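You operate a simulated robot arm through the tools that you are given. There is no shell and no other tool. Be economical: measure what you need, move in short steps, check, and stop when the job is done.

You run a simulated robot arm. Do the job below in one go: nothing can be reset, and whatever is moved stays where it is left.

TASK
Let the heater's pressure off into the cup till the gauge reads 0.
Fine: dial off and black valve shut first; cup under the spout; keep clear of the hot water, in the cup too.

The check looks at the end state, three seconds after you hand in, the way a careful person would. Anything else that was tipped, shoved, dropped, spilled or broken makes it a failure.

THE ROBOT
A 7-joint arm with a two-finger parallel gripper, fixed in place. Base frame: the origin is at the foot of the arm, x ahead of it, y to its left, z up. Readings come in m, degrees, newtons and seconds.
With the tool pointing down near the work surface it reaches from about 0.12 to 0.66 m from the base axis. Its first joint turns from -66.0 to 66.0 degrees. Payload 2.4 kg.
The TCP is the grasp point between the finger pads, 0.03 m short of the fingertips. In the tool frame z runs along the fingers and y along their closing line. The gripper opens to 0.094 m. The fingers are 0.028 m wide and 0.01 m thick; the gripper's body (0.05 by 0.096 m) begins 0.055 m behind the TCP.
Orientation is that of the tool frame in the base frame, as a unit quaternion [x, y, z, w]. With the fingers straight down and closing along the base's y, the tool's x points along the base's -x, its y along +y and its z along -z.

THE INTERFACE
- The arm moves only by the tool play_rows. Its argument "series" is a list of rows, each an object of numbers (a shift or turn left out is 0, a gripper value left out holds the last): "x", "y", "z": the shift along the base's x, y, z in m; "rx", "ry", "rz": the turn, a rotation vector about the base's x, y, z in degrees; "fingers": the opening, from 0 (shut) to 1 (fully open). In form: [{"x": .., "y": .., "z": .., "rx": .., "ry": .., "rz": .., "fingers": ..}, ...]. A call has 1 to 10 rows; each row is the pose to reach, as a shift and turn from the pose commanded when the call began. A row lasts 0.2 s, in which the tool goes at most 0.05 m and 8.6 degrees; a call with a longer step from one row to the next is refused whole, and so is a gripper value outside its range. Where a pose cannot be reached the arm comes as near as it can. A force on the tool above 40 N (or 10 N above the force at the start of the call, whichever is more), or a blocked arm, ends the call early, and 0.2 s more pass. The fingers move at their own pace (about 0.153 m/s each) and stop on an object; they squeeze with about 39 N. The grip force told is the motor's: it shows also when the fingers shut on nothing. Time passes only in rows, and 0.2 s behind the last, so rows that repeat a pose let the fingers close. The reply holds the time, the measured pose of the TCP, the force on the tool along the base axes, the opening and the grip force, in the units named above and with some noise, and new pictures: "show" is both (left out), scene, wrist or none.
- Cameras (640 x 400 px; columns grow to the right, rows downward): "scene" is fixed at [0.0485, 0.4852, 1.4476]; the picture's right is [-0.62, -0.78, 0.00], its down [-0.43, 0.34, -0.84] and it looks along [0.65, -0.52, -0.55] (base axes); focal length 242 px, centre (320, 200). "wrist" rides on the gripper at [0.076, 0.014, -0.102] in the tool frame; the picture's right is [-0.18, 0.98, 0.00], its down [-0.75, -0.14, -0.64] and it looks along [-0.63, -0.12, 0.77] (tool axes); focal length 243 px, centre (320, 200). There is no depth. A picture from a camera that has moved, and an enlarged one, comes with that camera's place and axes in the base frame and with its lens.
- zoom(camera, box): a new picture of the part [left, top, right, bottom] of that camera's present view, enlarged. The clock stands still meanwhile.
- close_job(): hands the job in; it is judged then, once.

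Go step by step. Nothing tells you positions but the pictures and the camera data: compare them with the known pose of the tool, close in by small moves and look again before you grip or let go. The budget is 120 turns and 200 pictures, counting those below and the enlarged ones. Unless the task says otherwise, let go and move clear before handing in, and close with one line.

The tools are called after "Request:" as name(argument=value, ...) on one line, values as JSON. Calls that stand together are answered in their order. play_rows: Moves the arm, as the interface text tells. Its arguments: {"type":"object","properties":{"series":{"type":"array"},"show":{"type":"string","enum":["both","scene","wrist","none"]}},"required":["series"]} The other tools are called the same way: zoom (camera, box) takes an enlarged picture of a part of a camera's view; close_job () hands the job in.

At the start:

```text
t: 0.0
position: [0.2643, 0.2407, 1.3234]
ee_rot: [0.0, 1.0, -0.001, 0.0]
contact_force: [0.1, -0.5, 0.4]
opening: 0.0943
finger_force: 0.0
```

scene: 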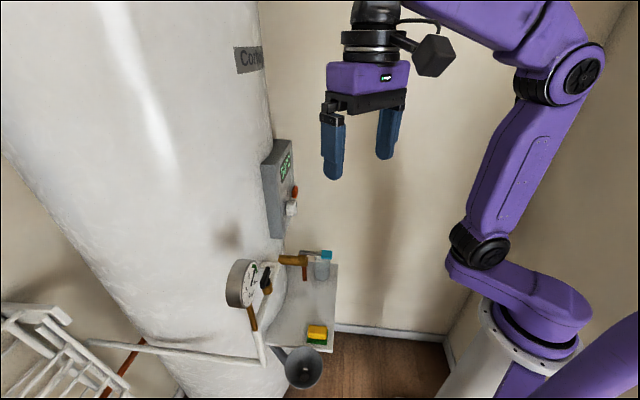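
wrist: 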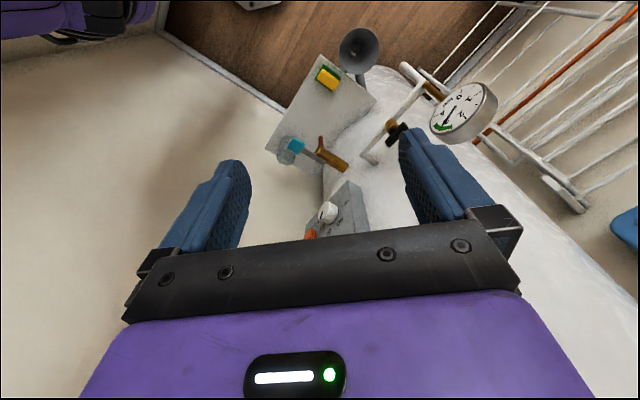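

I see a big white boiler on the left with a control box, a gauge, a black valve, a brass spout, a shelf with a cup and a sponge, and a funnel. I'll zoom in for detail first.

Request:
zoom(camera="scene", box=[210, 230, 350, 318])

Request:
zoom(camera="scene", box=[230, 130, 340, 240])

Request:
zoom(camera="wrist", box=[260, 20, 520, 182])

Request:
zoom(camera="wrist", box=[260, 120, 400, 240])

```text
4.55 times, centred on (280, 274) of scene
camera zoom: at [0.0485, 0.4852, 1.4476], right [-0.62, -0.78, 0.0], down [-0.43, 0.34, -0.84], along [0.65, -0.52, -0.55], focal length 1099 px, centre (502, -136)
```

zoom: 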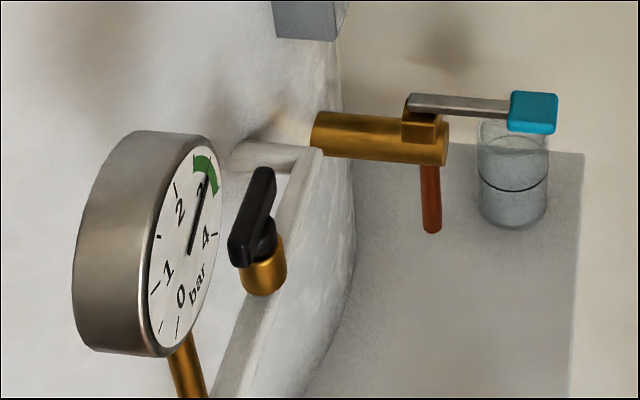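

```text
3.64 times, centred on (285, 185) of scene
camera zoom: at [0.0485, 0.4852, 1.4476], right [-0.62, -0.78, 0.0], down [-0.43, 0.34, -0.84], along [0.65, -0.52, -0.55], focal length 879 px, centre (447, 254)
```

zoom: 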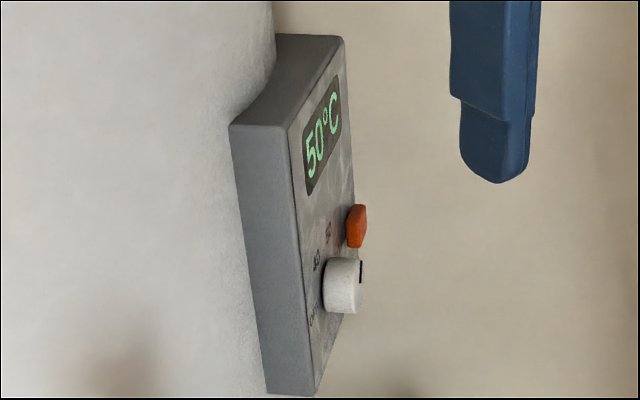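

```text
2.46 times, centred on (390, 101) of wrist
camera zoom: at [0.1878, 0.2533, 1.4265], right [0.18, 0.98, 0.0], down [0.75, -0.14, 0.64], along [0.63, -0.12, -0.77], focal length 597 px, centre (148, 444)
```

zoom: 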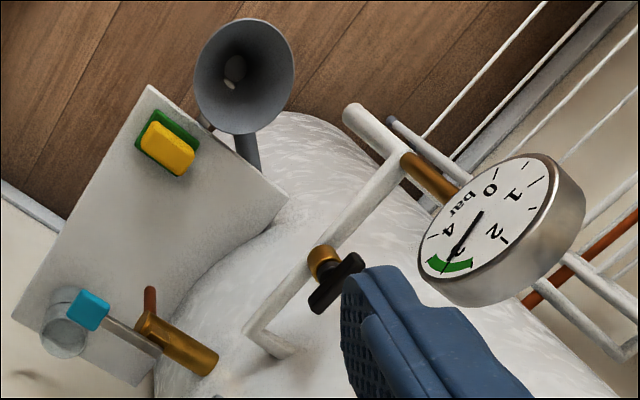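

```text
3.33 times, centred on (330, 180) of wrist
camera zoom: at [0.1878, 0.2533, 1.4265], right [0.18, 0.98, 0.0], down [0.75, -0.14, 0.64], along [0.63, -0.12, -0.77], focal length 809 px, centre (287, 267)
```

zoom: 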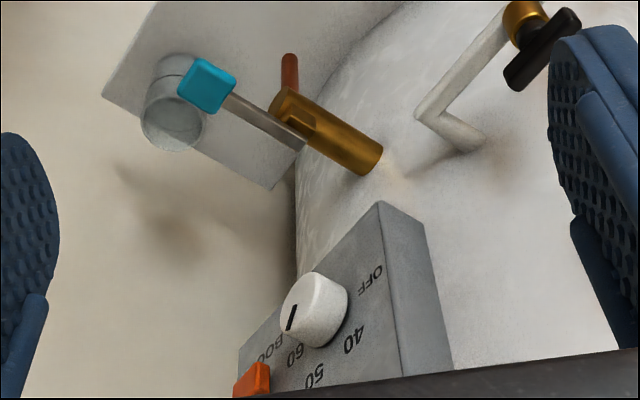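

The dial is at about (0.52, 0.21, 1.06) and faces (-0.7, -0.7). The black handle is near (0.41, 0.355, 0.995), the spout tip near (0.487, 0.198, 0.785) and the cup near (0.53, 0.08). I'll yaw the tool towards the boiler for a closer look at the dial.

Request:
play_rows(series=[{"rz": 8}, {"rz": 16}, {"rz": 24}, {"rz": 32}, {"rz": 40}, {"rz": 45}], show="none")

Request:
play_rows(series=[{"rx": 5.6, "ry": -5.6}, {"rx": 11.2, "ry": -11.2}, {"rx": 16.8, "ry": -16.8}, {"rx": 22.4, "ry": -22.4}, {"rx": 28, "ry": -28, "z": -0.03}, {"rx": 31.8, "ry": -31.8, "z": -0.06}])

```text
t: 1.4
position: [0.2633, 0.24, 1.3248]
ee_rot: [-0.384, 0.923, -0.001, -0.001]
contact_force: [-0.5, 0.3, 0.1]
opening: 0.0941
finger_force: 0.0
```

```text
t: 2.8
position: [0.2643, 0.2387, 1.2632]
ee_rot: [-0.355, 0.853, 0.148, 0.353]
contact_force: [0.0, -0.3, -1.3]
opening: 0.094
finger_force: 0.1
camera wrist: at [0.1656, 0.1588, 1.2824], right [-0.6, 0.79, 0.13], down [0.15, -0.05, 0.99], along [0.78, 0.62, -0.09], focal length 243 px, centre (320, 200)
```

scene: 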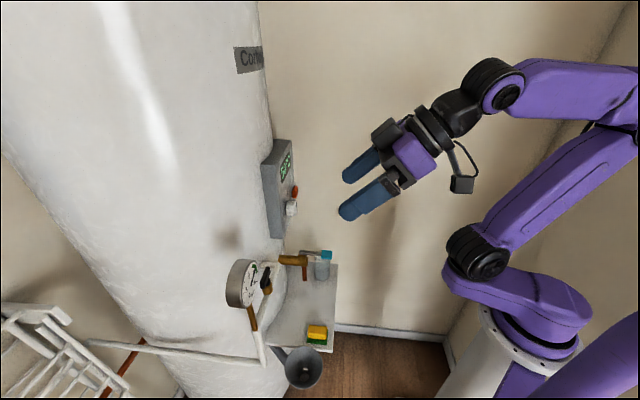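
wrist: 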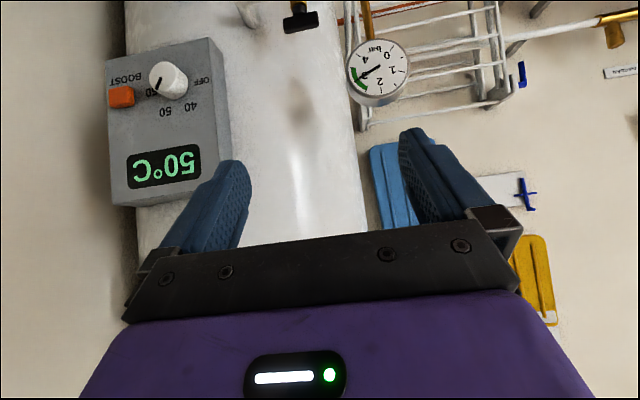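

The picture is upside down, but the dial is readable. I'll zoom in on it, and on the gauge.

Request:
zoom(camera="wrist", box=[100, 30, 240, 130])

Request:
zoom(camera="wrist", box=[220, 0, 640, 240])

```text
4.00 times, centred on (170, 80) of wrist
camera zoom: at [0.1656, 0.1588, 1.2824], right [-0.6, 0.79, 0.13], down [0.15, -0.05, 0.99], along [0.78, 0.62, -0.09], focal length 970 px, centre (920, 680)
```

zoom: 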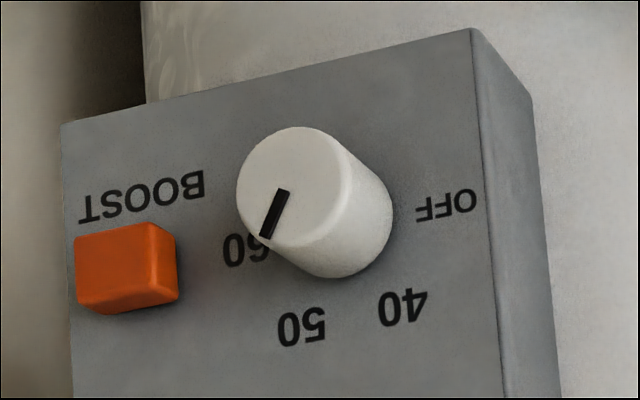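

```text
1.52 times, centred on (430, 120) of wrist
camera zoom: at [0.1656, 0.1588, 1.2824], right [-0.6, 0.79, 0.13], down [0.15, -0.05, 0.99], along [0.78, 0.62, -0.09], focal length 370 px, centre (152, 322)
```

zoom: 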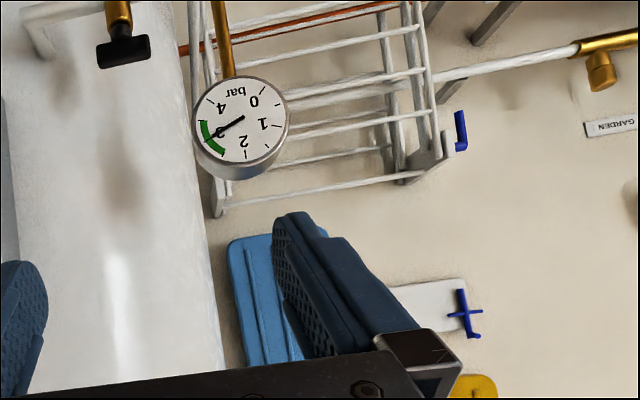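

The dial points at 50. OFF is about 120° counter-clockwise of it, seen from the front. I'll bring the tool level in front of the knob, standing off from it, with the fingers half open.

Request:
play_rows(series=[{"x": 0.0, "y": -0.03, "z": -0.02, "rx": 4, "ry": -4, "fingers": 0.6}, {"x": 0.02, "y": -0.06, "z": -0.045, "rx": 8, "ry": -8}, {"x": 0.04, "y": -0.09, "z": -0.07, "rx": 12, "ry": -12}, {"x": 0.07, "y": -0.11, "z": -0.1, "rx": 16, "ry": -16}, {"x": 0.095, "y": -0.117, "z": -0.13, "rx": 20, "ry": -20}, {"x": 0.12, "y": -0.117, "z": -0.16, "rx": 24, "ry": -24}, {"x": 0.15, "y": -0.117, "z": -0.185, "rx": 28, "ry": -28}, {"x": 0.165, "y": -0.117, "z": -0.204, "rx": 31.8, "ry": -31.8}])

```text
t: 4.6
position: [0.3474, 0.2244, 1.1218]
ee_rot: [-0.281, 0.665, 0.234, 0.651]
contact_force: [0.9, 0.4, 1.0]
opening: 0.0565
finger_force: 0.1
out of reach, approached as far as the arm can: row 3, 4, 5, 6, 7, 8
camera wrist: at [0.2638, 0.1582, 1.0484], right [-0.67, 0.73, 0.13], down [-0.38, -0.49, 0.79], along [0.64, 0.48, 0.6], focal length 243 px, centre (320, 200)
```

scene: 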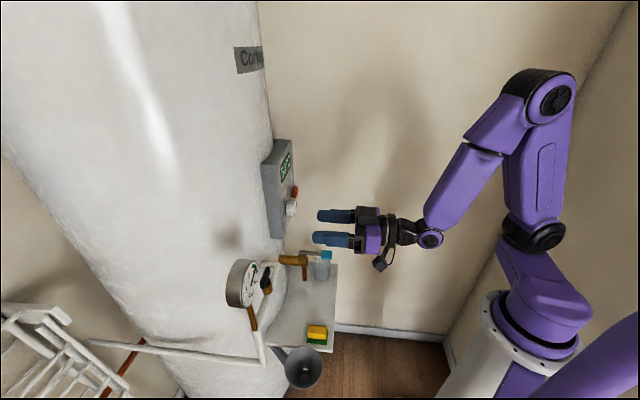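
wrist: 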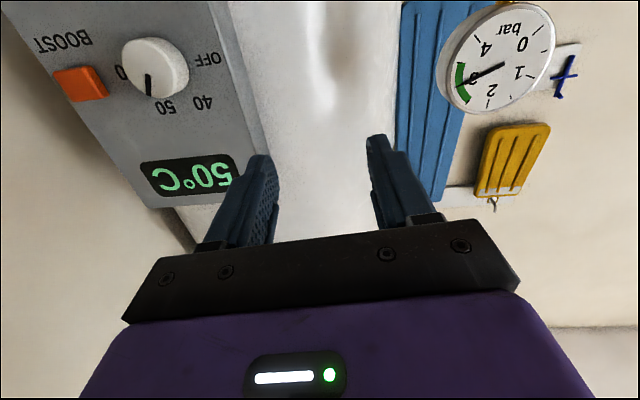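

The arm didn't get all the way there. I'll test how it responds with a small move.

Request:
play_rows(series=[{"x": 0.0}], show="none")

Request:
play_rows(series=[{"x": 0.02, "y": -0.02}, {"x": 0.04, "y": -0.04}], show="none")

```text
t: 5.0
position: [0.3487, 0.2222, 1.12]
ee_rot: [-0.28, 0.665, 0.234, 0.651]
contact_force: [-0.1, -0.3, -0.7]
opening: 0.0561
finger_force: 0.1
```

```text
t: 5.6
position: [0.351, 0.2158, 1.1262]
ee_rot: [-0.282, 0.666, 0.23, 0.651]
contact_force: [-0.3, 1.1, -0.2]
opening: 0.0562
finger_force: 0.1
out of reach, approached as far as the arm can: row 1, 2
```

A joint limit seems to block the sideways move. I'll roll the hand about its own axis, since the knob is round, and try again.

Request:
play_rows(series=[{"rx": 5.8, "ry": 5.5}, {"rx": 11.6, "ry": 11}, {"rx": 17.4, "ry": 16.5}, {"rx": 23.2, "ry": 22}, {"rx": 29, "ry": 27.5}, {"rx": 29, "ry": 27.5, "x": 0.02, "y": -0.02}, {"rx": 29, "ry": 27.5, "x": 0.04, "y": -0.04}], show="scene")

```text
t: 7.2
position: [0.3117, 0.2038, 1.2834]
ee_rot: [-0.047, 0.722, 0.449, 0.525]
contact_force: [0.2, -0.1, -0.2]
opening: 0.0561
finger_force: 0.1
out of reach, approached as far as the arm can: row 1, 2, 3, 4, 5, 6, 7
```

scene: 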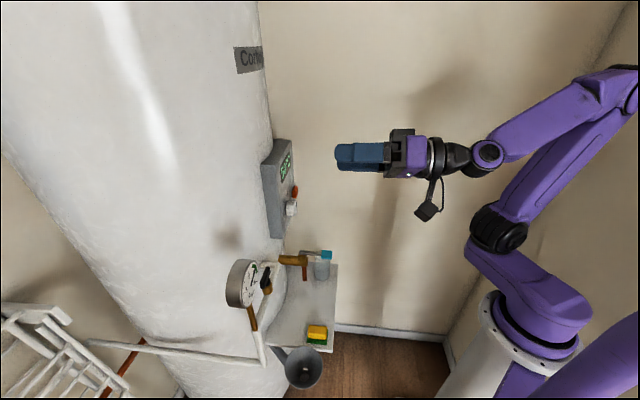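

Rolling that way makes it worse, so I'll roll the other way. That is also the direction the knob has to turn.

Request:
play_rows(series=[{"rx": -5.8, "ry": -5.6}, {"rx": -11.6, "ry": -11.3}, {"rx": -17.4, "ry": -17}, {"rx": -23.2, "ry": -22.6}, {"rx": -29, "ry": -28.2}, {"rx": -34.8, "ry": -34}, {"rx": -40.6, "ry": -39.6}, {"rx": -46.4, "ry": -45.2}, {"rx": -52.2, "ry": -50.8}, {"rx": -57, "ry": -56}], show="none")

Request:
play_rows(series=[{"x": 0.02, "y": -0.02, "z": -0.03}, {"x": 0.04, "y": -0.04, "z": -0.06}, {"x": 0.06, "y": -0.06, "z": -0.09}, {"x": 0.08, "y": -0.07, "z": -0.13}, {"x": 0.1, "y": -0.075, "z": -0.17}, {"x": 0.12, "y": -0.08, "z": -0.2}, {"x": 0.13, "y": -0.08, "z": -0.224}])

```text
t: 9.4
position: [0.3146, 0.2117, 1.273]
ee_rot: [-0.481, 0.522, -0.007, 0.705]
contact_force: [0.3, 0.5, -0.2]
opening: 0.0562
finger_force: 0.1
```

```text
t: 11.0
position: [0.3351, 0.1972, 1.0599]
ee_rot: [-0.478, 0.524, -0.007, 0.705]
contact_force: [0.1, 0.2, -0.2]
opening: 0.0563
finger_force: 0.1
out of reach, approached as far as the arm can: row 2, 3, 4, 5, 6, 7
camera wrist: at [0.2865, 0.0965, 0.9949], right [-0.56, 0.63, -0.54], down [-0.75, -0.12, 0.65], along [0.34, 0.77, 0.54], focal length 243 px, centre (320, 200)
```

scene: 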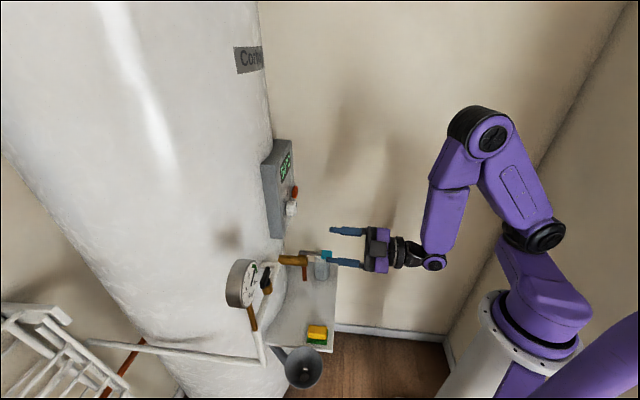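
wrist: 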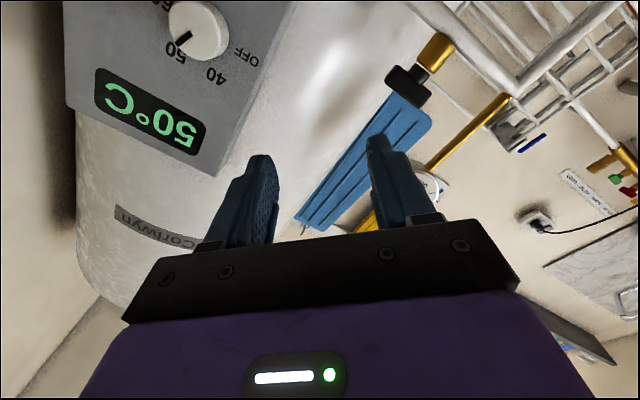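

The height is right, but it still stops short sideways. I'll try moving straight out along x, which extends the forearm.

Request:
play_rows(series=[{"x": 0.03}, {"x": 0.06}, {"x": 0.08}], show="none")

Request:
play_rows(series=[{"y": -0.02}, {"y": -0.05}], show="none")

```text
t: 11.8
position: [0.3525, 0.2118, 1.0528]
ee_rot: [-0.479, 0.523, -0.007, 0.705]
contact_force: [-0.1, -0.1, 0.0]
opening: 0.0563
finger_force: 0.0
out of reach, approached as far as the arm can: row 1, 2, 3
```

```text
t: 12.4
position: [0.331, 0.1908, 1.0455]
ee_rot: [-0.478, 0.524, -0.01, 0.705]
contact_force: [0.9, 0.3, -0.2]
opening: 0.0565
finger_force: 0.1
out of reach, approached as far as the arm can: row 1, 2
```

The limit appears to be the hand's yaw relative to the arm. I'll reduce the yaw by about 20° and try the sideways move again.

Request:
play_rows(series=[{"rz": -8}, {"rz": -16}, {"rz": -22}, {"rz": -22, "x": 0.03, "y": -0.02}, {"rz": -22, "x": 0.06, "y": -0.04}, {"rz": -22, "x": 0.08, "y": -0.06}, {"rz": -22, "x": 0.1, "y": -0.07}], show="none")

```text
t: 14.0
position: [0.435, 0.1151, 1.0467]
ee_rot: [-0.371, 0.604, -0.141, 0.691]
contact_force: [-0.3, -1.0, -0.3]
opening: 0.0564
finger_force: 0.0
```

That worked: I'm at the standoff with a yaw of 20°. Now I'll see how much yaw can be brought back here.

Request:
play_rows(series=[{"rz": 6, "x": 0.01}, {"rz": 12, "x": 0.01}, {"rz": 18, "x": 0.01}, {"rz": 25, "x": 0.01}])

```text
t: 15.0
position: [0.3461, 0.2115, 1.0407]
ee_rot: [-0.483, 0.518, -0.001, 0.706]
contact_force: [-0.6, 0.1, -0.1]
opening: 0.0562
finger_force: 0.1
out of reach, approached as far as the arm can: row 1, 2, 3, 4
camera wrist: at [0.2986, 0.1108, 0.9758], right [-0.58, 0.62, -0.54], down [-0.75, -0.13, 0.65], along [0.33, 0.78, 0.54], focal length 243 px, centre (320, 200)
```

scene: 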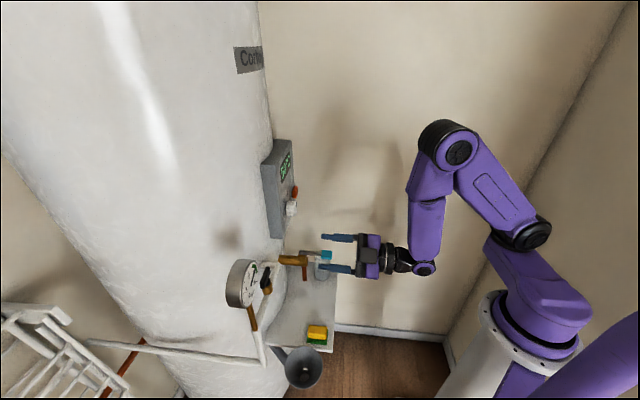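
wrist: 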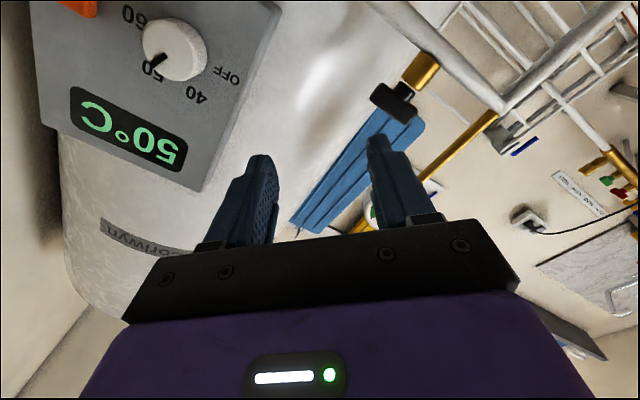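

Level with a 45° yaw isn't reachable. I'll test a 30° pitch down with the same yaw, above and in front of the knob.

Request:
play_rows(series=[{"rx": -5.3, "ry": 5.3, "z": 0.02}, {"rx": -10.6, "ry": 10.6, "z": 0.04}, {"rx": -15.9, "ry": 15.9, "z": 0.06}, {"rx": -21.2, "ry": 21.2, "z": 0.08}, {"rx": -21.2, "ry": 21.2, "z": 0.08, "x": 0.035, "y": -0.02}, {"rx": -21.2, "ry": 21.2, "z": 0.08, "x": 0.07, "y": -0.04}, {"rx": -21.2, "ry": 21.2, "z": 0.08, "x": 0.1, "y": -0.065}])

```text
t: 16.6
position: [0.3552, 0.201, 1.1196]
ee_rot: [-0.604, 0.623, 0.01, 0.497]
contact_force: [0.3, 1.2, 0.1]
opening: 0.0564
finger_force: 0.2
out of reach, approached as far as the arm can: row 1, 2, 5, 6, 7
camera wrist: at [0.2987, 0.0852, 1.1151], right [-0.79, 0.4, -0.46], down [-0.45, 0.13, 0.88], along [0.42, 0.91, 0.08], focal length 243 px, centre (320, 200)
```

scene: 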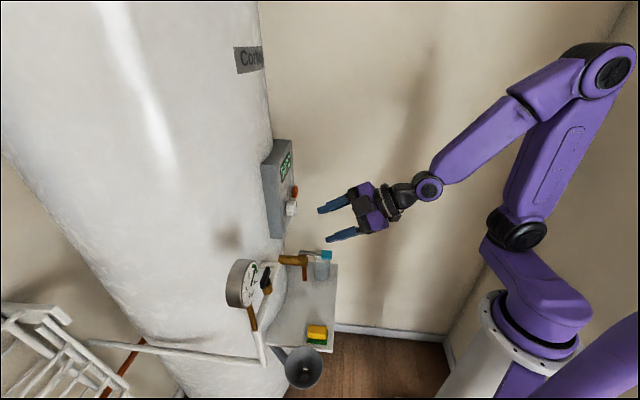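
wrist: 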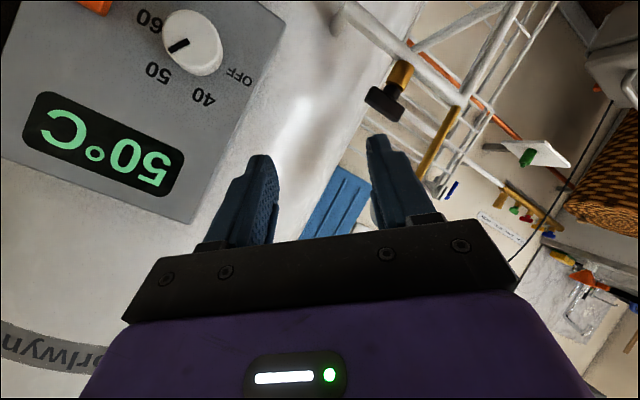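

There's the same limit here. I'll accept a yaw of about 20–25°, off the knob axis, with the fingers closing nearly vertically. The knob can then be turned in a couple of strokes.

Request:
play_rows(series=[{"rx": 5.3, "ry": -5.3}, {"rx": 10.6, "ry": -10.6}, {"rx": 15.9, "ry": -15.9}, {"rx": 21.2, "ry": -21.2}], show="none")

Request:
play_rows(series=[{"rz": -8, "y": -0.01}, {"rz": -16, "y": -0.02}, {"rz": -24, "y": -0.03}, {"rz": -24, "x": 0.03, "y": -0.05, "z": -0.02}, {"rz": -24, "x": 0.06, "y": -0.07, "z": -0.04}, {"rz": -24, "x": 0.08, "y": -0.09, "z": -0.06}], show="none")

```text
t: 17.6
position: [0.3632, 0.2718, 1.1779]
ee_rot: [-0.492, 0.51, 0.013, 0.705]
contact_force: [0.3, 0.3, 0.0]
opening: 0.0565
finger_force: 0.0
out of reach, approached as far as the arm can: row 1, 2, 3, 4
```

```text
t: 19.0
position: [0.4451, 0.1802, 1.1193]
ee_rot: [-0.377, 0.601, -0.134, 0.692]
contact_force: [0.5, 1.3, -0.8]
opening: 0.0564
finger_force: 0.1
```

Now I'll move level with the knob and roll until the closing line is near vertical.

Request:
play_rows(series=[{"rx": -7, "ry": -2.7, "y": -0.02, "z": -0.01}, {"rx": -14, "ry": -5.4, "y": -0.044, "z": -0.02}, {"rx": -21, "ry": -8.1, "y": -0.044, "z": -0.03}, {"rx": -28, "ry": -10.8, "y": -0.044, "z": -0.04}, {"rx": -35, "ry": -13.5, "y": -0.044, "z": -0.05}, {"rx": -42, "ry": -16.2, "y": -0.044, "z": -0.06}])

```text
t: 20.4
position: [0.4446, 0.1347, 1.0602]
ee_rot: [-0.577, 0.412, -0.392, 0.587]
contact_force: [0.0, -0.7, 0.8]
opening: 0.0563
finger_force: 0.0
camera wrist: at [0.3755, 0.0276, 1.0442], right [-0.08, 0.2, -0.98], down [-0.87, 0.47, 0.17], along [0.49, 0.86, 0.14], focal length 243 px, centre (320, 200)
```

scene: 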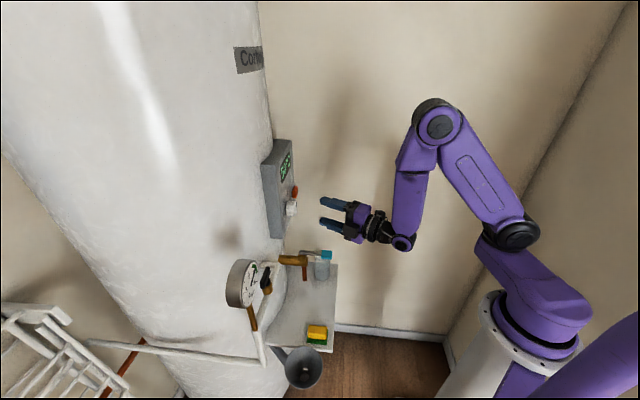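
wrist: 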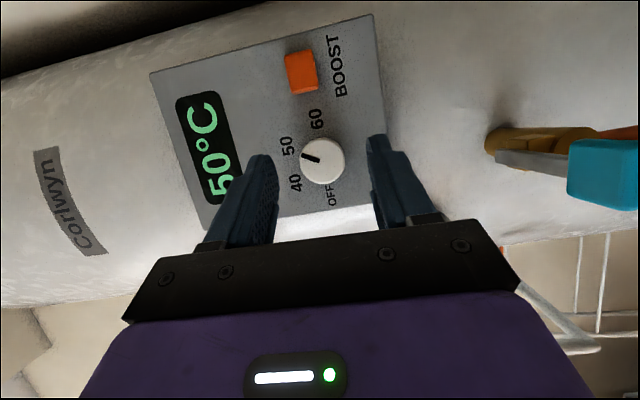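

The alignment is good. The tool is level, at a yaw of about 21°, closing vertically, and the knob centre looks to be about (0.52, 0.208, 1.063). I'll roll back 30° for stroke room and move to a pre-grip 5 cm short.

Request:
play_rows(series=[{"rx": 7, "ry": 2.6, "y": 0.015}, {"rx": 14, "ry": 5.3, "x": 0.005, "y": 0.03}, {"rx": 21, "ry": 8, "x": 0.011, "y": 0.048, "z": 0.003}, {"rx": 28.1, "ry": 10.6, "x": 0.011, "y": 0.048, "z": 0.003}])

```text
t: 21.4
position: [0.4567, 0.185, 1.0647]
ee_rot: [-0.449, 0.547, -0.224, 0.67]
contact_force: [0.7, -0.4, 0.2]
opening: 0.0565
finger_force: 0.1
camera wrist: at [0.3809, 0.0941, 1.0127], right [-0.24, 0.63, -0.74], down [-0.8, 0.3, 0.52], along [0.55, 0.71, 0.43], focal length 243 px, centre (320, 200)
```

scene: 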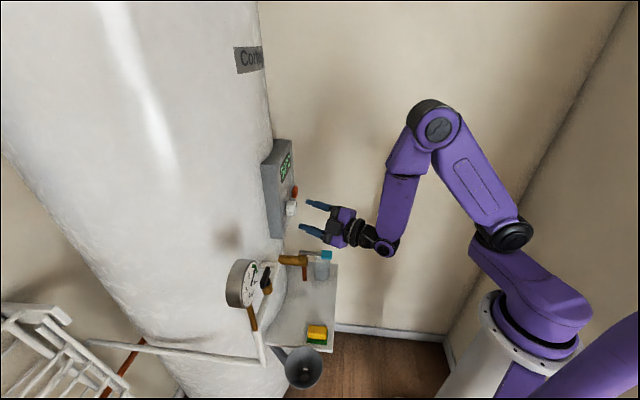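
wrist: 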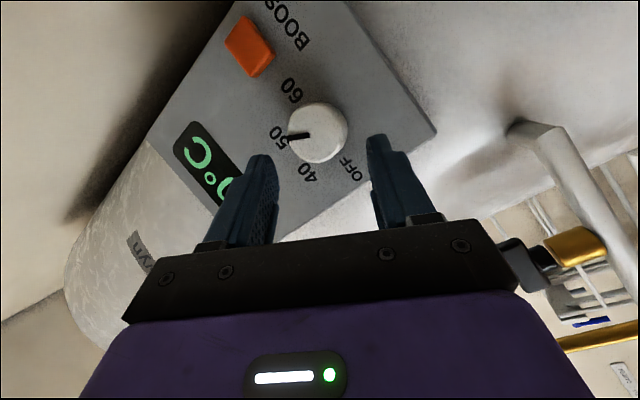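

The knob centre is confirmed at about (0.522, 0.209, 1.066). Before going in I'll test whether more yaw is possible here.

Request:
play_rows(series=[{"rz": 5}, {"rz": 10}], show="none")

```text
t: 22.0
position: [0.4425, 0.1974, 1.0655]
ee_rot: [-0.496, 0.505, -0.165, 0.687]
contact_force: [0.1, 0.7, 0.3]
opening: 0.0564
finger_force: 0.0
out of reach, approached as far as the arm can: row 2
```

More yaw is possible (about 31° now). I'll line up 4 cm short of the knob.

Request:
play_rows(series=[{"x": 0.014, "y": -0.008}, {"x": 0.0285, "y": -0.018}, {"x": 0.0285, "y": -0.018}], show="wrist")

```text
t: 22.8
position: [0.4438, 0.1984, 1.0687]
ee_rot: [-0.496, 0.505, -0.167, 0.686]
contact_force: [0.2, 0.2, 0.3]
opening: 0.0563
finger_force: 0.0
out of reach, approached as far as the arm can: row 1, 2, 3
camera wrist: at [0.3855, 0.0965, 1.0159], right [-0.35, 0.58, -0.74], down [-0.84, 0.16, 0.52], along [0.42, 0.8, 0.43], focal length 243 px, centre (320, 200)
```

wrist: 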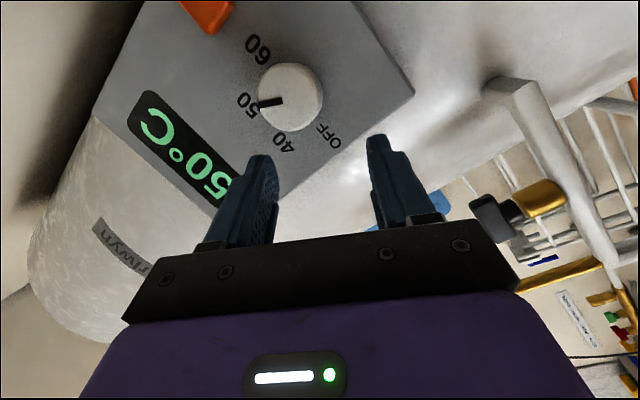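

That's the limit. I'll settle on a yaw of about 25° and line up.

Request:
play_rows(series=[{"rz": -6}, {"rz": -6, "x": 0.018, "y": -0.016, "z": -0.002}, {"rz": -6, "x": 0.018, "y": -0.016, "z": -0.002}], show="wrist")

```text
t: 23.6
position: [0.461, 0.184, 1.0652]
ee_rot: [-0.468, 0.531, -0.202, 0.677]
contact_force: [0.3, 0.2, -0.1]
opening: 0.0563
finger_force: 0.1
camera wrist: at [0.3918, 0.0884, 1.0132], right [-0.29, 0.61, -0.74], down [-0.82, 0.24, 0.52], along [0.5, 0.75, 0.43], focal length 243 px, centre (320, 200)
```

wrist: 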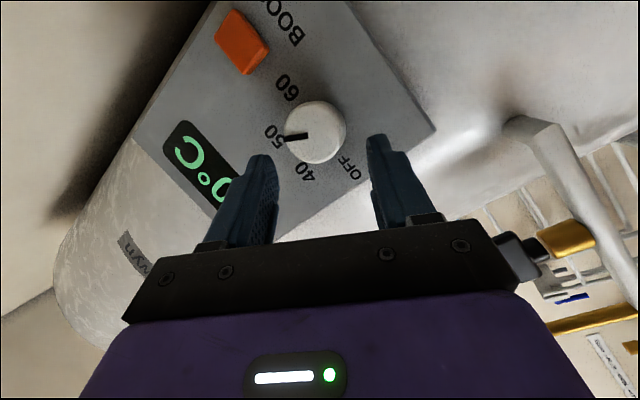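

Lined up. I'll advance 4.4 cm along the tool axis.

Request:
play_rows(series=[{"x": 0.014, "y": 0.006}, {"x": 0.028, "y": 0.012}, {"x": 0.04, "y": 0.018}])

```text
t: 24.4
position: [0.4952, 0.202, 1.0623]
ee_rot: [-0.472, 0.53, -0.2, 0.676]
contact_force: [-24.3, -16.4, 11.5]
opening: 0.0538
finger_force: 0.1
stopped in row 3: the force on the tool passed its limit (the readings are from after the stop); the commanded pose is now the measured one
camera wrist: at [0.426, 0.1045, 1.0125], right [-0.29, 0.61, -0.74], down [-0.82, 0.24, 0.52], along [0.5, 0.76, 0.43], focal length 243 px, centre (320, 200)
```

scene: 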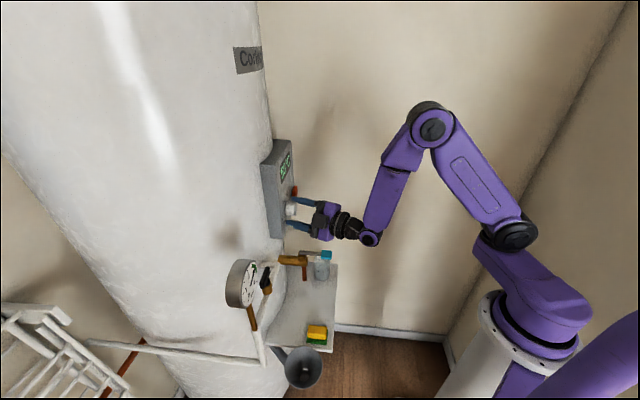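
wrist: 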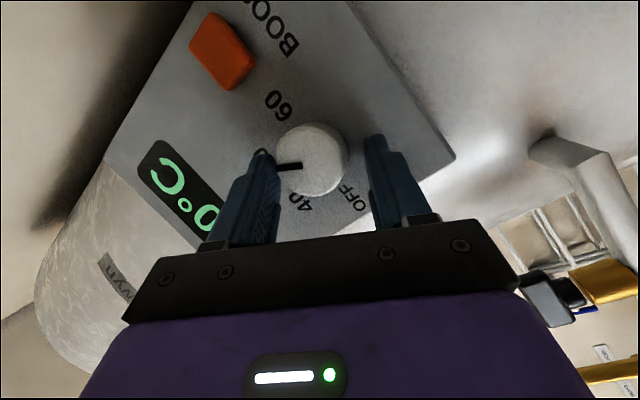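

The fingertips touch the panel, with the knob between the fingers. I'll back off 4 mm and close.

Request:
play_rows(series=[{"x": -0.004, "y": -0.003, "fingers": 0.6}, {"x": -0.004, "y": -0.003, "fingers": 0.3}, {"x": -0.004, "y": -0.003, "fingers": 0.3}], show="wrist")

```text
t: 25.2
position: [0.4961, 0.1984, 1.0669]
ee_rot: [-0.466, 0.528, -0.202, 0.681]
contact_force: [24.1, -0.6, 29.9]
opening: 0.0444
finger_force: 45.0
camera wrist: at [0.427, 0.1029, 1.0141], right [-0.28, 0.62, -0.74], down [-0.82, 0.24, 0.51], along [0.49, 0.75, 0.44], focal length 243 px, centre (320, 200)
```

wrist: 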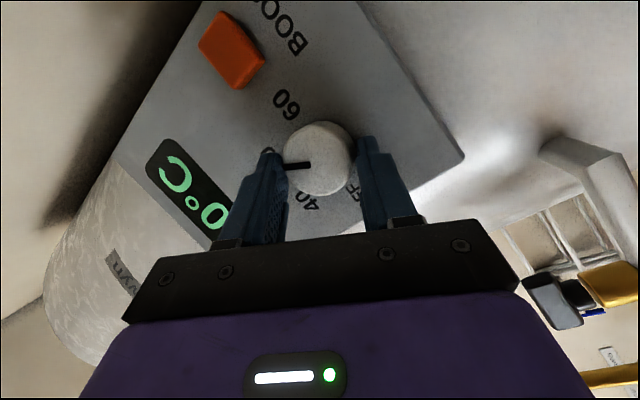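

The knob is gripped at about 44 mm, but the hand is being pulled some 5 mm off its commanded place. I'll follow it to take the side load off.

Request:
play_rows(series=[{"x": 0.003, "y": -0.001, "z": 0.003}, {"x": 0.006, "y": -0.001, "z": 0.007}], show="none")

```text
t: 25.8
position: [0.4959, 0.1973, 1.0677]
ee_rot: [-0.475, 0.532, -0.199, 0.672]
contact_force: [-23.8, -18.5, 5.9]
opening: 0.044
finger_force: 45.4
```

Now I'll ease off the panel slightly and turn the hand about its own axis, counter-clockwise seen from the front, starting with 24°.

Request:
play_rows(series=[{"x": -0.002, "y": -0.002, "z": -0.001}, {"x": -0.002, "y": -0.002, "z": -0.001, "rx": -5.4, "ry": -2.5}, {"x": -0.002, "y": -0.002, "z": -0.001, "rx": -10.9, "ry": -5}, {"x": -0.002, "y": -0.002, "z": -0.001, "rx": -16.3, "ry": -7.5}, {"x": -0.002, "y": -0.002, "z": -0.001, "rx": -21.8, "ry": -10}], show="wrist")

```text
t: 27.0
position: [0.4952, 0.1982, 1.067]
ee_rot: [-0.577, 0.422, -0.335, 0.614]
contact_force: [-1.9, 11.7, -23.1]
opening: 0.042
finger_force: 45.0
camera wrist: at [0.4338, 0.0869, 1.0451], right [-0.15, 0.27, -0.95], down [-0.89, 0.39, 0.25], along [0.44, 0.88, 0.19], focal length 243 px, centre (320, 200)
```

wrist: 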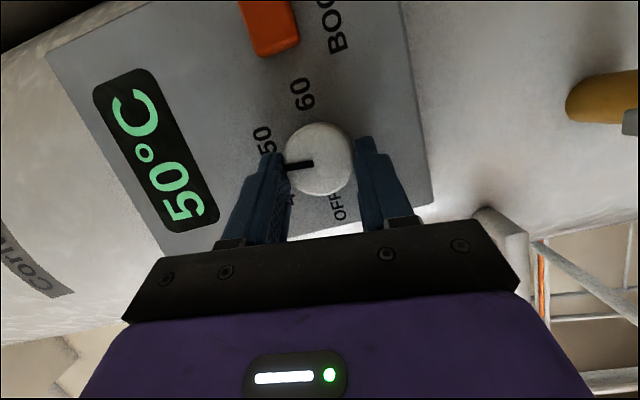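

The knob turns with the hand and now points between 50 and 40. I'll carry on for 32° more.

Request:
play_rows(series=[{"z": -0.001, "rx": -7.2, "ry": -3.4}, {"z": -0.002, "rx": -14.5, "ry": -6.8}, {"z": -0.002, "rx": -21.8, "ry": -10.2}, {"z": -0.002, "rx": -29, "ry": -13.6}], show="wrist")

```text
t: 28.0
position: [0.497, 0.1931, 1.0674]
ee_rot: [0.663, -0.252, 0.499, -0.497]
contact_force: [0.3, 4.1, -16.5]
opening: 0.0438
finger_force: 44.7
camera wrist: at [0.4351, 0.0817, 1.087], right [0.09, -0.22, -0.97], down [-0.89, 0.42, -0.18], along [0.44, 0.88, -0.16], focal length 243 px, centre (320, 200)
```

wrist: 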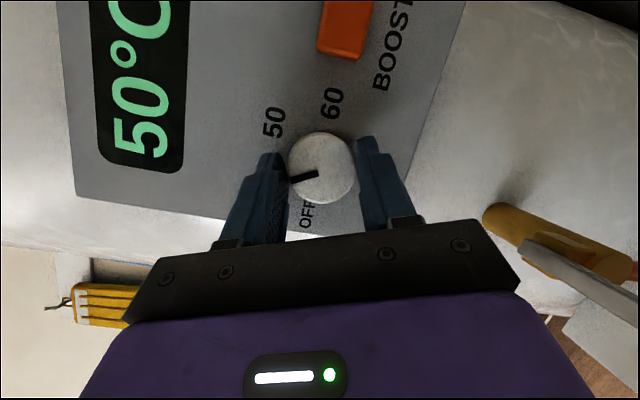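

Good: it's around 40 now. Another 30°.

Request:
play_rows(series=[{"rx": -7.2, "ry": -3.3}, {"rx": -14.5, "ry": -6.6}, {"rx": -21.8, "ry": -9.8}, {"rx": -28, "ry": -12.6}], show="wrist")

```text
t: 29.0
position: [0.4974, 0.1944, 1.0697]
ee_rot: [0.704, -0.066, 0.615, -0.35]
contact_force: [-14.1, -14.7, 12.9]
opening: 0.0458
finger_force: 44.9
camera wrist: at [0.4261, 0.1015, 1.1235], right [0.29, -0.64, -0.72], down [-0.81, 0.24, -0.54], along [0.51, 0.73, -0.45], focal length 243 px, centre (320, 200)
```

wrist: 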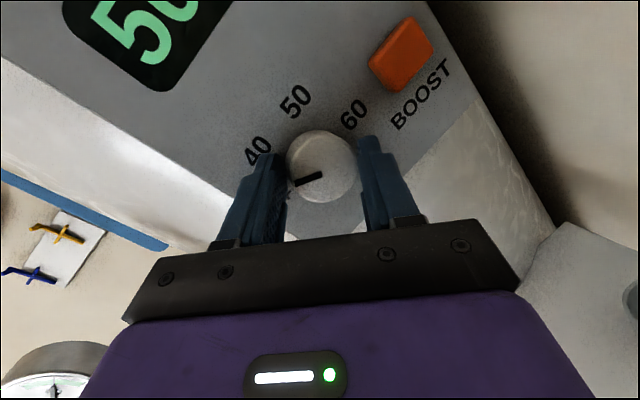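

It's past 40 now and heading for OFF. Continuing about 28°.

Request:
play_rows(series=[{"rx": -6.4, "ry": -2.9}, {"rx": -12.8, "ry": -5.8}, {"rx": -19, "ry": -8.6}, {"rx": -25.5, "ry": -11.5}], show="wrist")

```text
t: 30.0
position: [0.4959, 0.1962, 1.0676]
ee_rot: [0.701, 0.106, 0.679, -0.19]
contact_force: [-15.2, -11.9, 8.1]
opening: 0.0464
finger_force: 44.6
camera wrist: at [0.4122, 0.1324, 1.1421], right [0.39, -0.87, -0.3], down [-0.69, -0.05, -0.73], along [0.62, 0.49, -0.62], focal length 243 px, centre (320, 200)
```

wrist: 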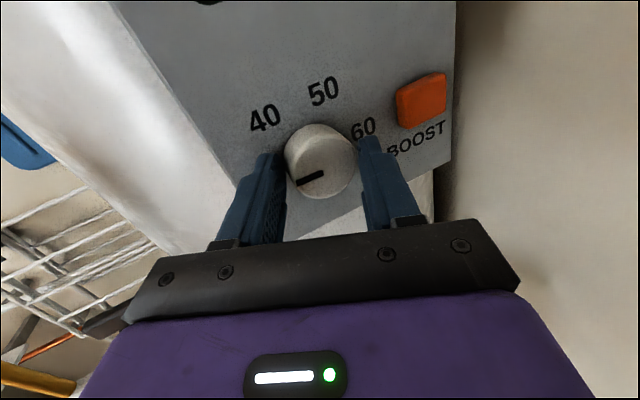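

The mark now looks horizontal-left, i.e. at OFF. I'll let go, back out and check.

Request:
play_rows(series=[{"fingers": 0.62}, {"fingers": 0.62}, {"x": -0.02, "y": -0.01}, {"x": -0.05, "y": -0.022}, {"x": -0.08, "y": -0.036}], show="wrist")

Request:
zoom(camera="wrist", box=[240, 60, 440, 200])

```text
t: 31.2
position: [0.4185, 0.158, 1.0639]
ee_rot: [0.703, 0.105, 0.678, -0.189]
contact_force: [0.6, -0.1, -0.7]
opening: 0.0585
finger_force: 0.0
camera wrist: at [0.3345, 0.0938, 1.1392], right [0.39, -0.87, -0.3], down [-0.69, -0.05, -0.72], along [0.62, 0.49, -0.62], focal length 243 px, centre (320, 200)
```

wrist: 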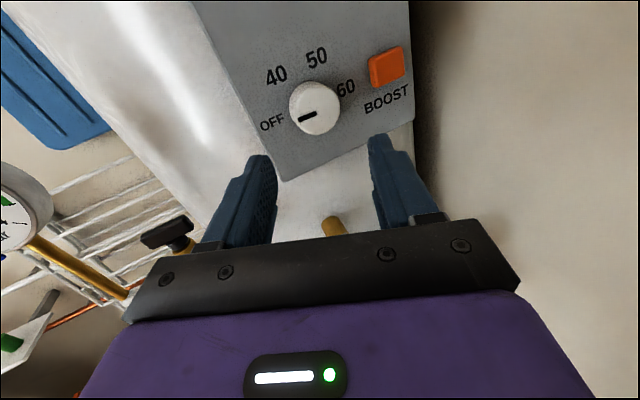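

```text
2.86 times, centred on (340, 130) of wrist
camera zoom: at [0.3345, 0.0938, 1.1392], right [0.39, -0.87, -0.3], down [-0.69, -0.05, -0.72], along [0.62, 0.49, -0.62], focal length 693 px, centre (263, 400)
```

zoom: 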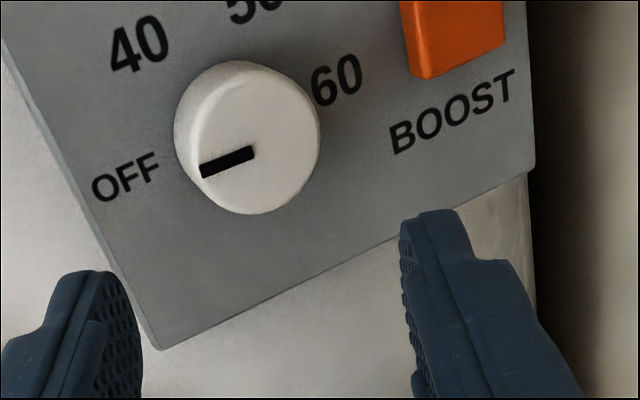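

The dial is at OFF. Next is the black valve, so I'll move left and back and yaw towards it for a good look.

Request:
play_rows(series=[{"x": -0.04, "y": 0.01, "rz": 4}, {"x": -0.08, "y": 0.03, "rz": 8}, {"x": -0.11, "y": 0.045, "rz": 14}, {"x": -0.13, "y": 0.06, "rz": 20}], show="both")

```text
t: 32.2
position: [0.286, 0.219, 1.0636]
ee_rot: [0.674, 0.225, 0.635, -0.304]
contact_force: [0.5, -0.7, -0.2]
opening: 0.0583
finger_force: 0.0
camera wrist: at [0.229, 0.1312, 1.1391], right [0.66, -0.69, -0.3], down [-0.63, -0.28, -0.72], along [0.41, 0.67, -0.62], focal length 243 px, centre (320, 200)
```

scene: 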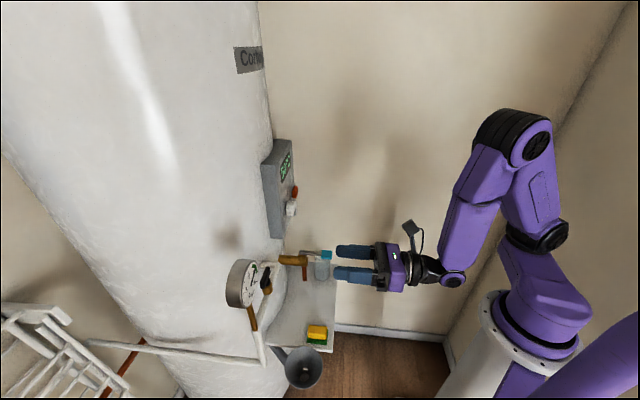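
wrist: 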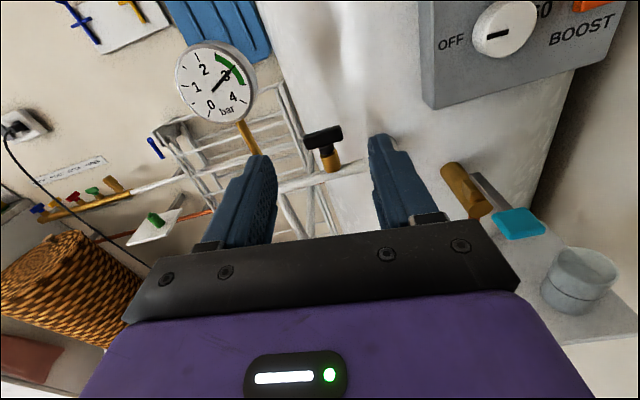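

Request:
zoom(camera="wrist", box=[240, 90, 400, 210])

Request:
zoom(camera="scene", box=[220, 240, 310, 350])

```text
3.33 times, centred on (320, 150) of wrist
camera zoom: at [0.229, 0.1312, 1.1391], right [0.66, -0.69, -0.3], down [-0.63, -0.28, -0.72], along [0.41, 0.67, -0.62], focal length 809 px, centre (320, 367)
```

zoom: 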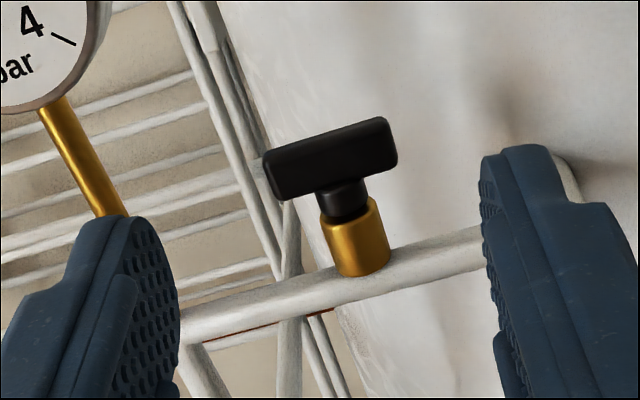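

```text
3.64 times, centred on (265, 295) of scene
camera zoom: at [0.0485, 0.4852, 1.4476], right [-0.62, -0.78, 0.0], down [-0.43, 0.34, -0.84], along [0.65, -0.52, -0.55], focal length 879 px, centre (520, -146)
```

zoom: 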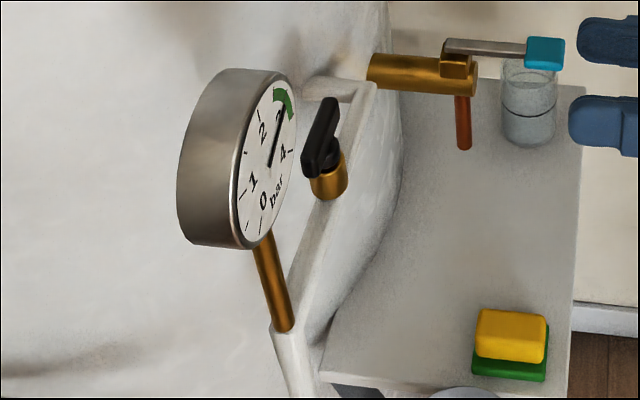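

The pipe runs level, left to right, and the valve stem is vertical. The handle lies along the pipe, so the valve is open. The gauge sits to the left, so I'll bring the tool vertical with the camera on the right: roll, then pitch down.

Request:
play_rows(series=[{"rx": 6.1, "ry": 5.95}, {"rx": 12.2, "ry": 11.9}, {"rx": 18.3, "ry": 17.8}, {"rx": 24.4, "ry": 23.7}, {"rx": 30.5, "ry": 29.6}, {"rx": 36.6, "ry": 35.5}, {"rx": 42.7, "ry": 41.4}, {"rx": 48.8, "ry": 47.3}, {"rx": 54.9, "ry": 53.2}, {"rx": 60.5, "ry": 58.6}], show="none")

Request:
play_rows(series=[{"rx": -6, "ry": 6, "z": 0.01}, {"rx": -12, "ry": 12, "z": 0.02}, {"rx": -18, "ry": 18, "z": 0.03}, {"rx": -24, "ry": 24, "z": 0.04}, {"rx": -30, "ry": 30, "z": 0.05}, {"rx": -36, "ry": 36, "z": 0.055}, {"rx": -42, "ry": 42, "z": 0.06}, {"rx": -48, "ry": 48, "z": 0.06}, {"rx": -54, "ry": 54, "z": 0.06}, {"rx": -60, "ry": 60, "z": 0.06}])

```text
t: 34.4
position: [0.2869, 0.22, 1.0664]
ee_rot: [-0.649, 0.282, -0.264, 0.655]
contact_force: [-0.3, 0.4, 0.0]
opening: 0.0581
finger_force: 0.1
```

```text
t: 36.6
position: [0.2864, 0.22, 1.1278]
ee_rot: [0.918, -0.393, 0.02, -0.039]
contact_force: [0.1, 0.0, 0.5]
opening: 0.0582
finger_force: 0.0
camera wrist: at [0.3217, 0.148, 1.2289], right [-0.84, -0.54, -0.09], down [-0.46, 0.61, 0.65], along [-0.3, 0.58, -0.76], focal length 243 px, centre (320, 200)
```

scene: 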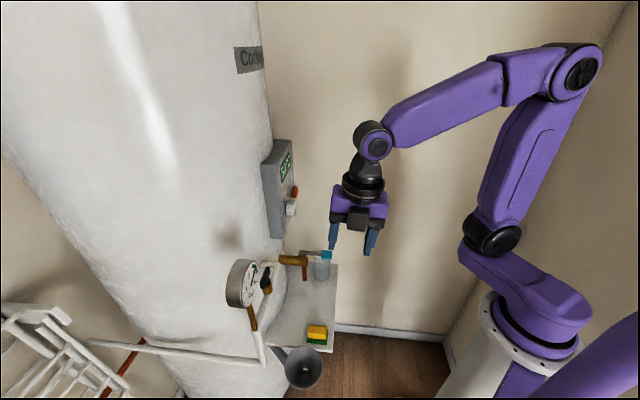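
wrist: 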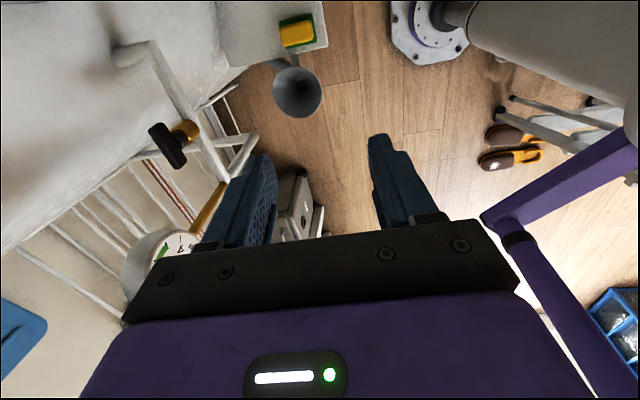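

The tool is nearly vertical and the handle is confirmed at about (0.408, 0.358, 1.00). I'll move over it, still high, and level the last 5°.

Request:
play_rows(series=[{"x": 0.03, "y": 0.034, "rx": -1.7, "ry": 1.7}, {"x": 0.06, "y": 0.069, "rx": -3.7, "ry": 3.5}, {"x": 0.092, "y": 0.104, "rx": -3.7, "ry": 3.5}, {"x": 0.122, "y": 0.138, "rx": -3.7, "ry": 3.5}, {"x": 0.122, "y": 0.138, "z": -0.02, "rx": -3.7, "ry": 3.5}])

```text
t: 37.8
position: [0.4082, 0.3564, 1.1048]
ee_rot: [0.92, -0.393, 0.004, 0.002]
contact_force: [0.2, 0.3, -0.5]
opening: 0.0579
finger_force: 0.1
camera wrist: at [0.4508, 0.2928, 1.2093], right [-0.84, -0.55, 0.0], down [-0.42, 0.65, 0.63], along [-0.35, 0.53, -0.77], focal length 243 px, centre (320, 200)
```

scene: 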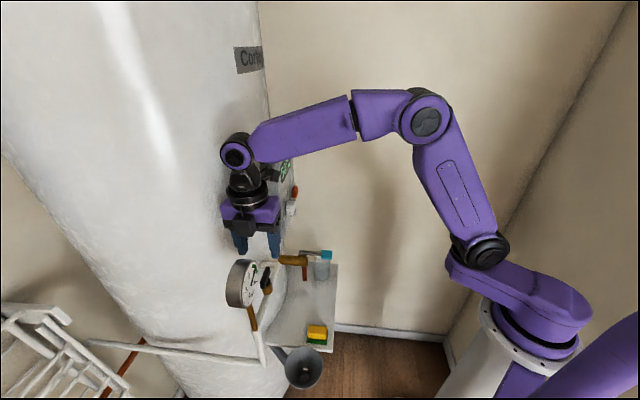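
wrist: 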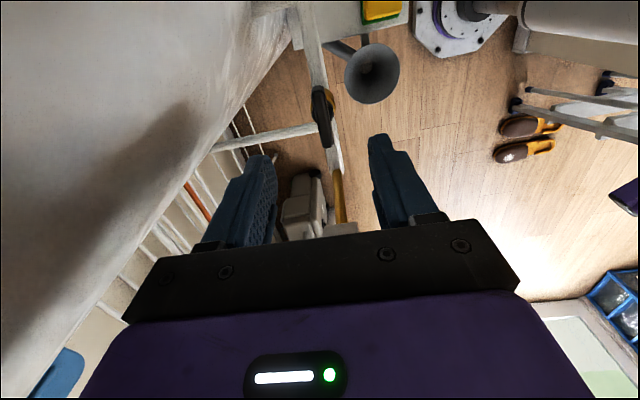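

The handle is centred between the fingers, at (0.406, 0.358). I'll come down to about 3 cm above the grip height and look.

Request:
play_rows(series=[{"x": -0.002, "y": 0.001, "z": -0.025}, {"x": -0.002, "y": 0.001, "z": -0.05}])

Request:
zoom(camera="scene", box=[200, 190, 320, 310])

```text
t: 38.4
position: [0.4076, 0.3595, 1.0568]
ee_rot: [0.92, -0.393, 0.004, 0.003]
contact_force: [-0.3, -0.3, 0.7]
opening: 0.0586
finger_force: 0.1
camera wrist: at [0.449, 0.2936, 1.1596], right [-0.84, -0.55, 0.0], down [-0.42, 0.65, 0.63], along [-0.34, 0.53, -0.77], focal length 243 px, centre (320, 200)
```

scene: 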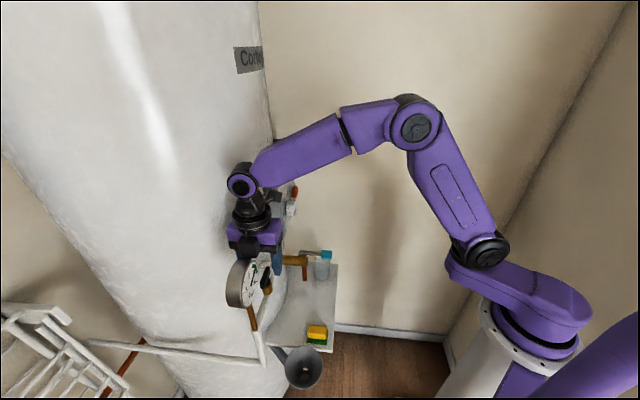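
wrist: 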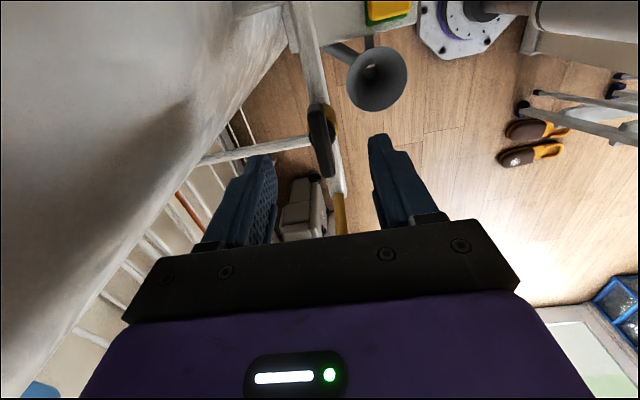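

```text
3.33 times, centred on (260, 250) of scene
camera zoom: at [0.0485, 0.4852, 1.4476], right [-0.62, -0.78, 0.0], down [-0.43, 0.34, -0.84], along [0.65, -0.52, -0.55], focal length 806 px, centre (520, 33)
```

zoom: 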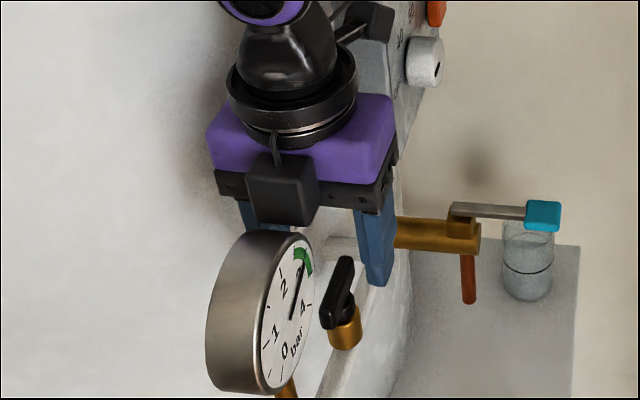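

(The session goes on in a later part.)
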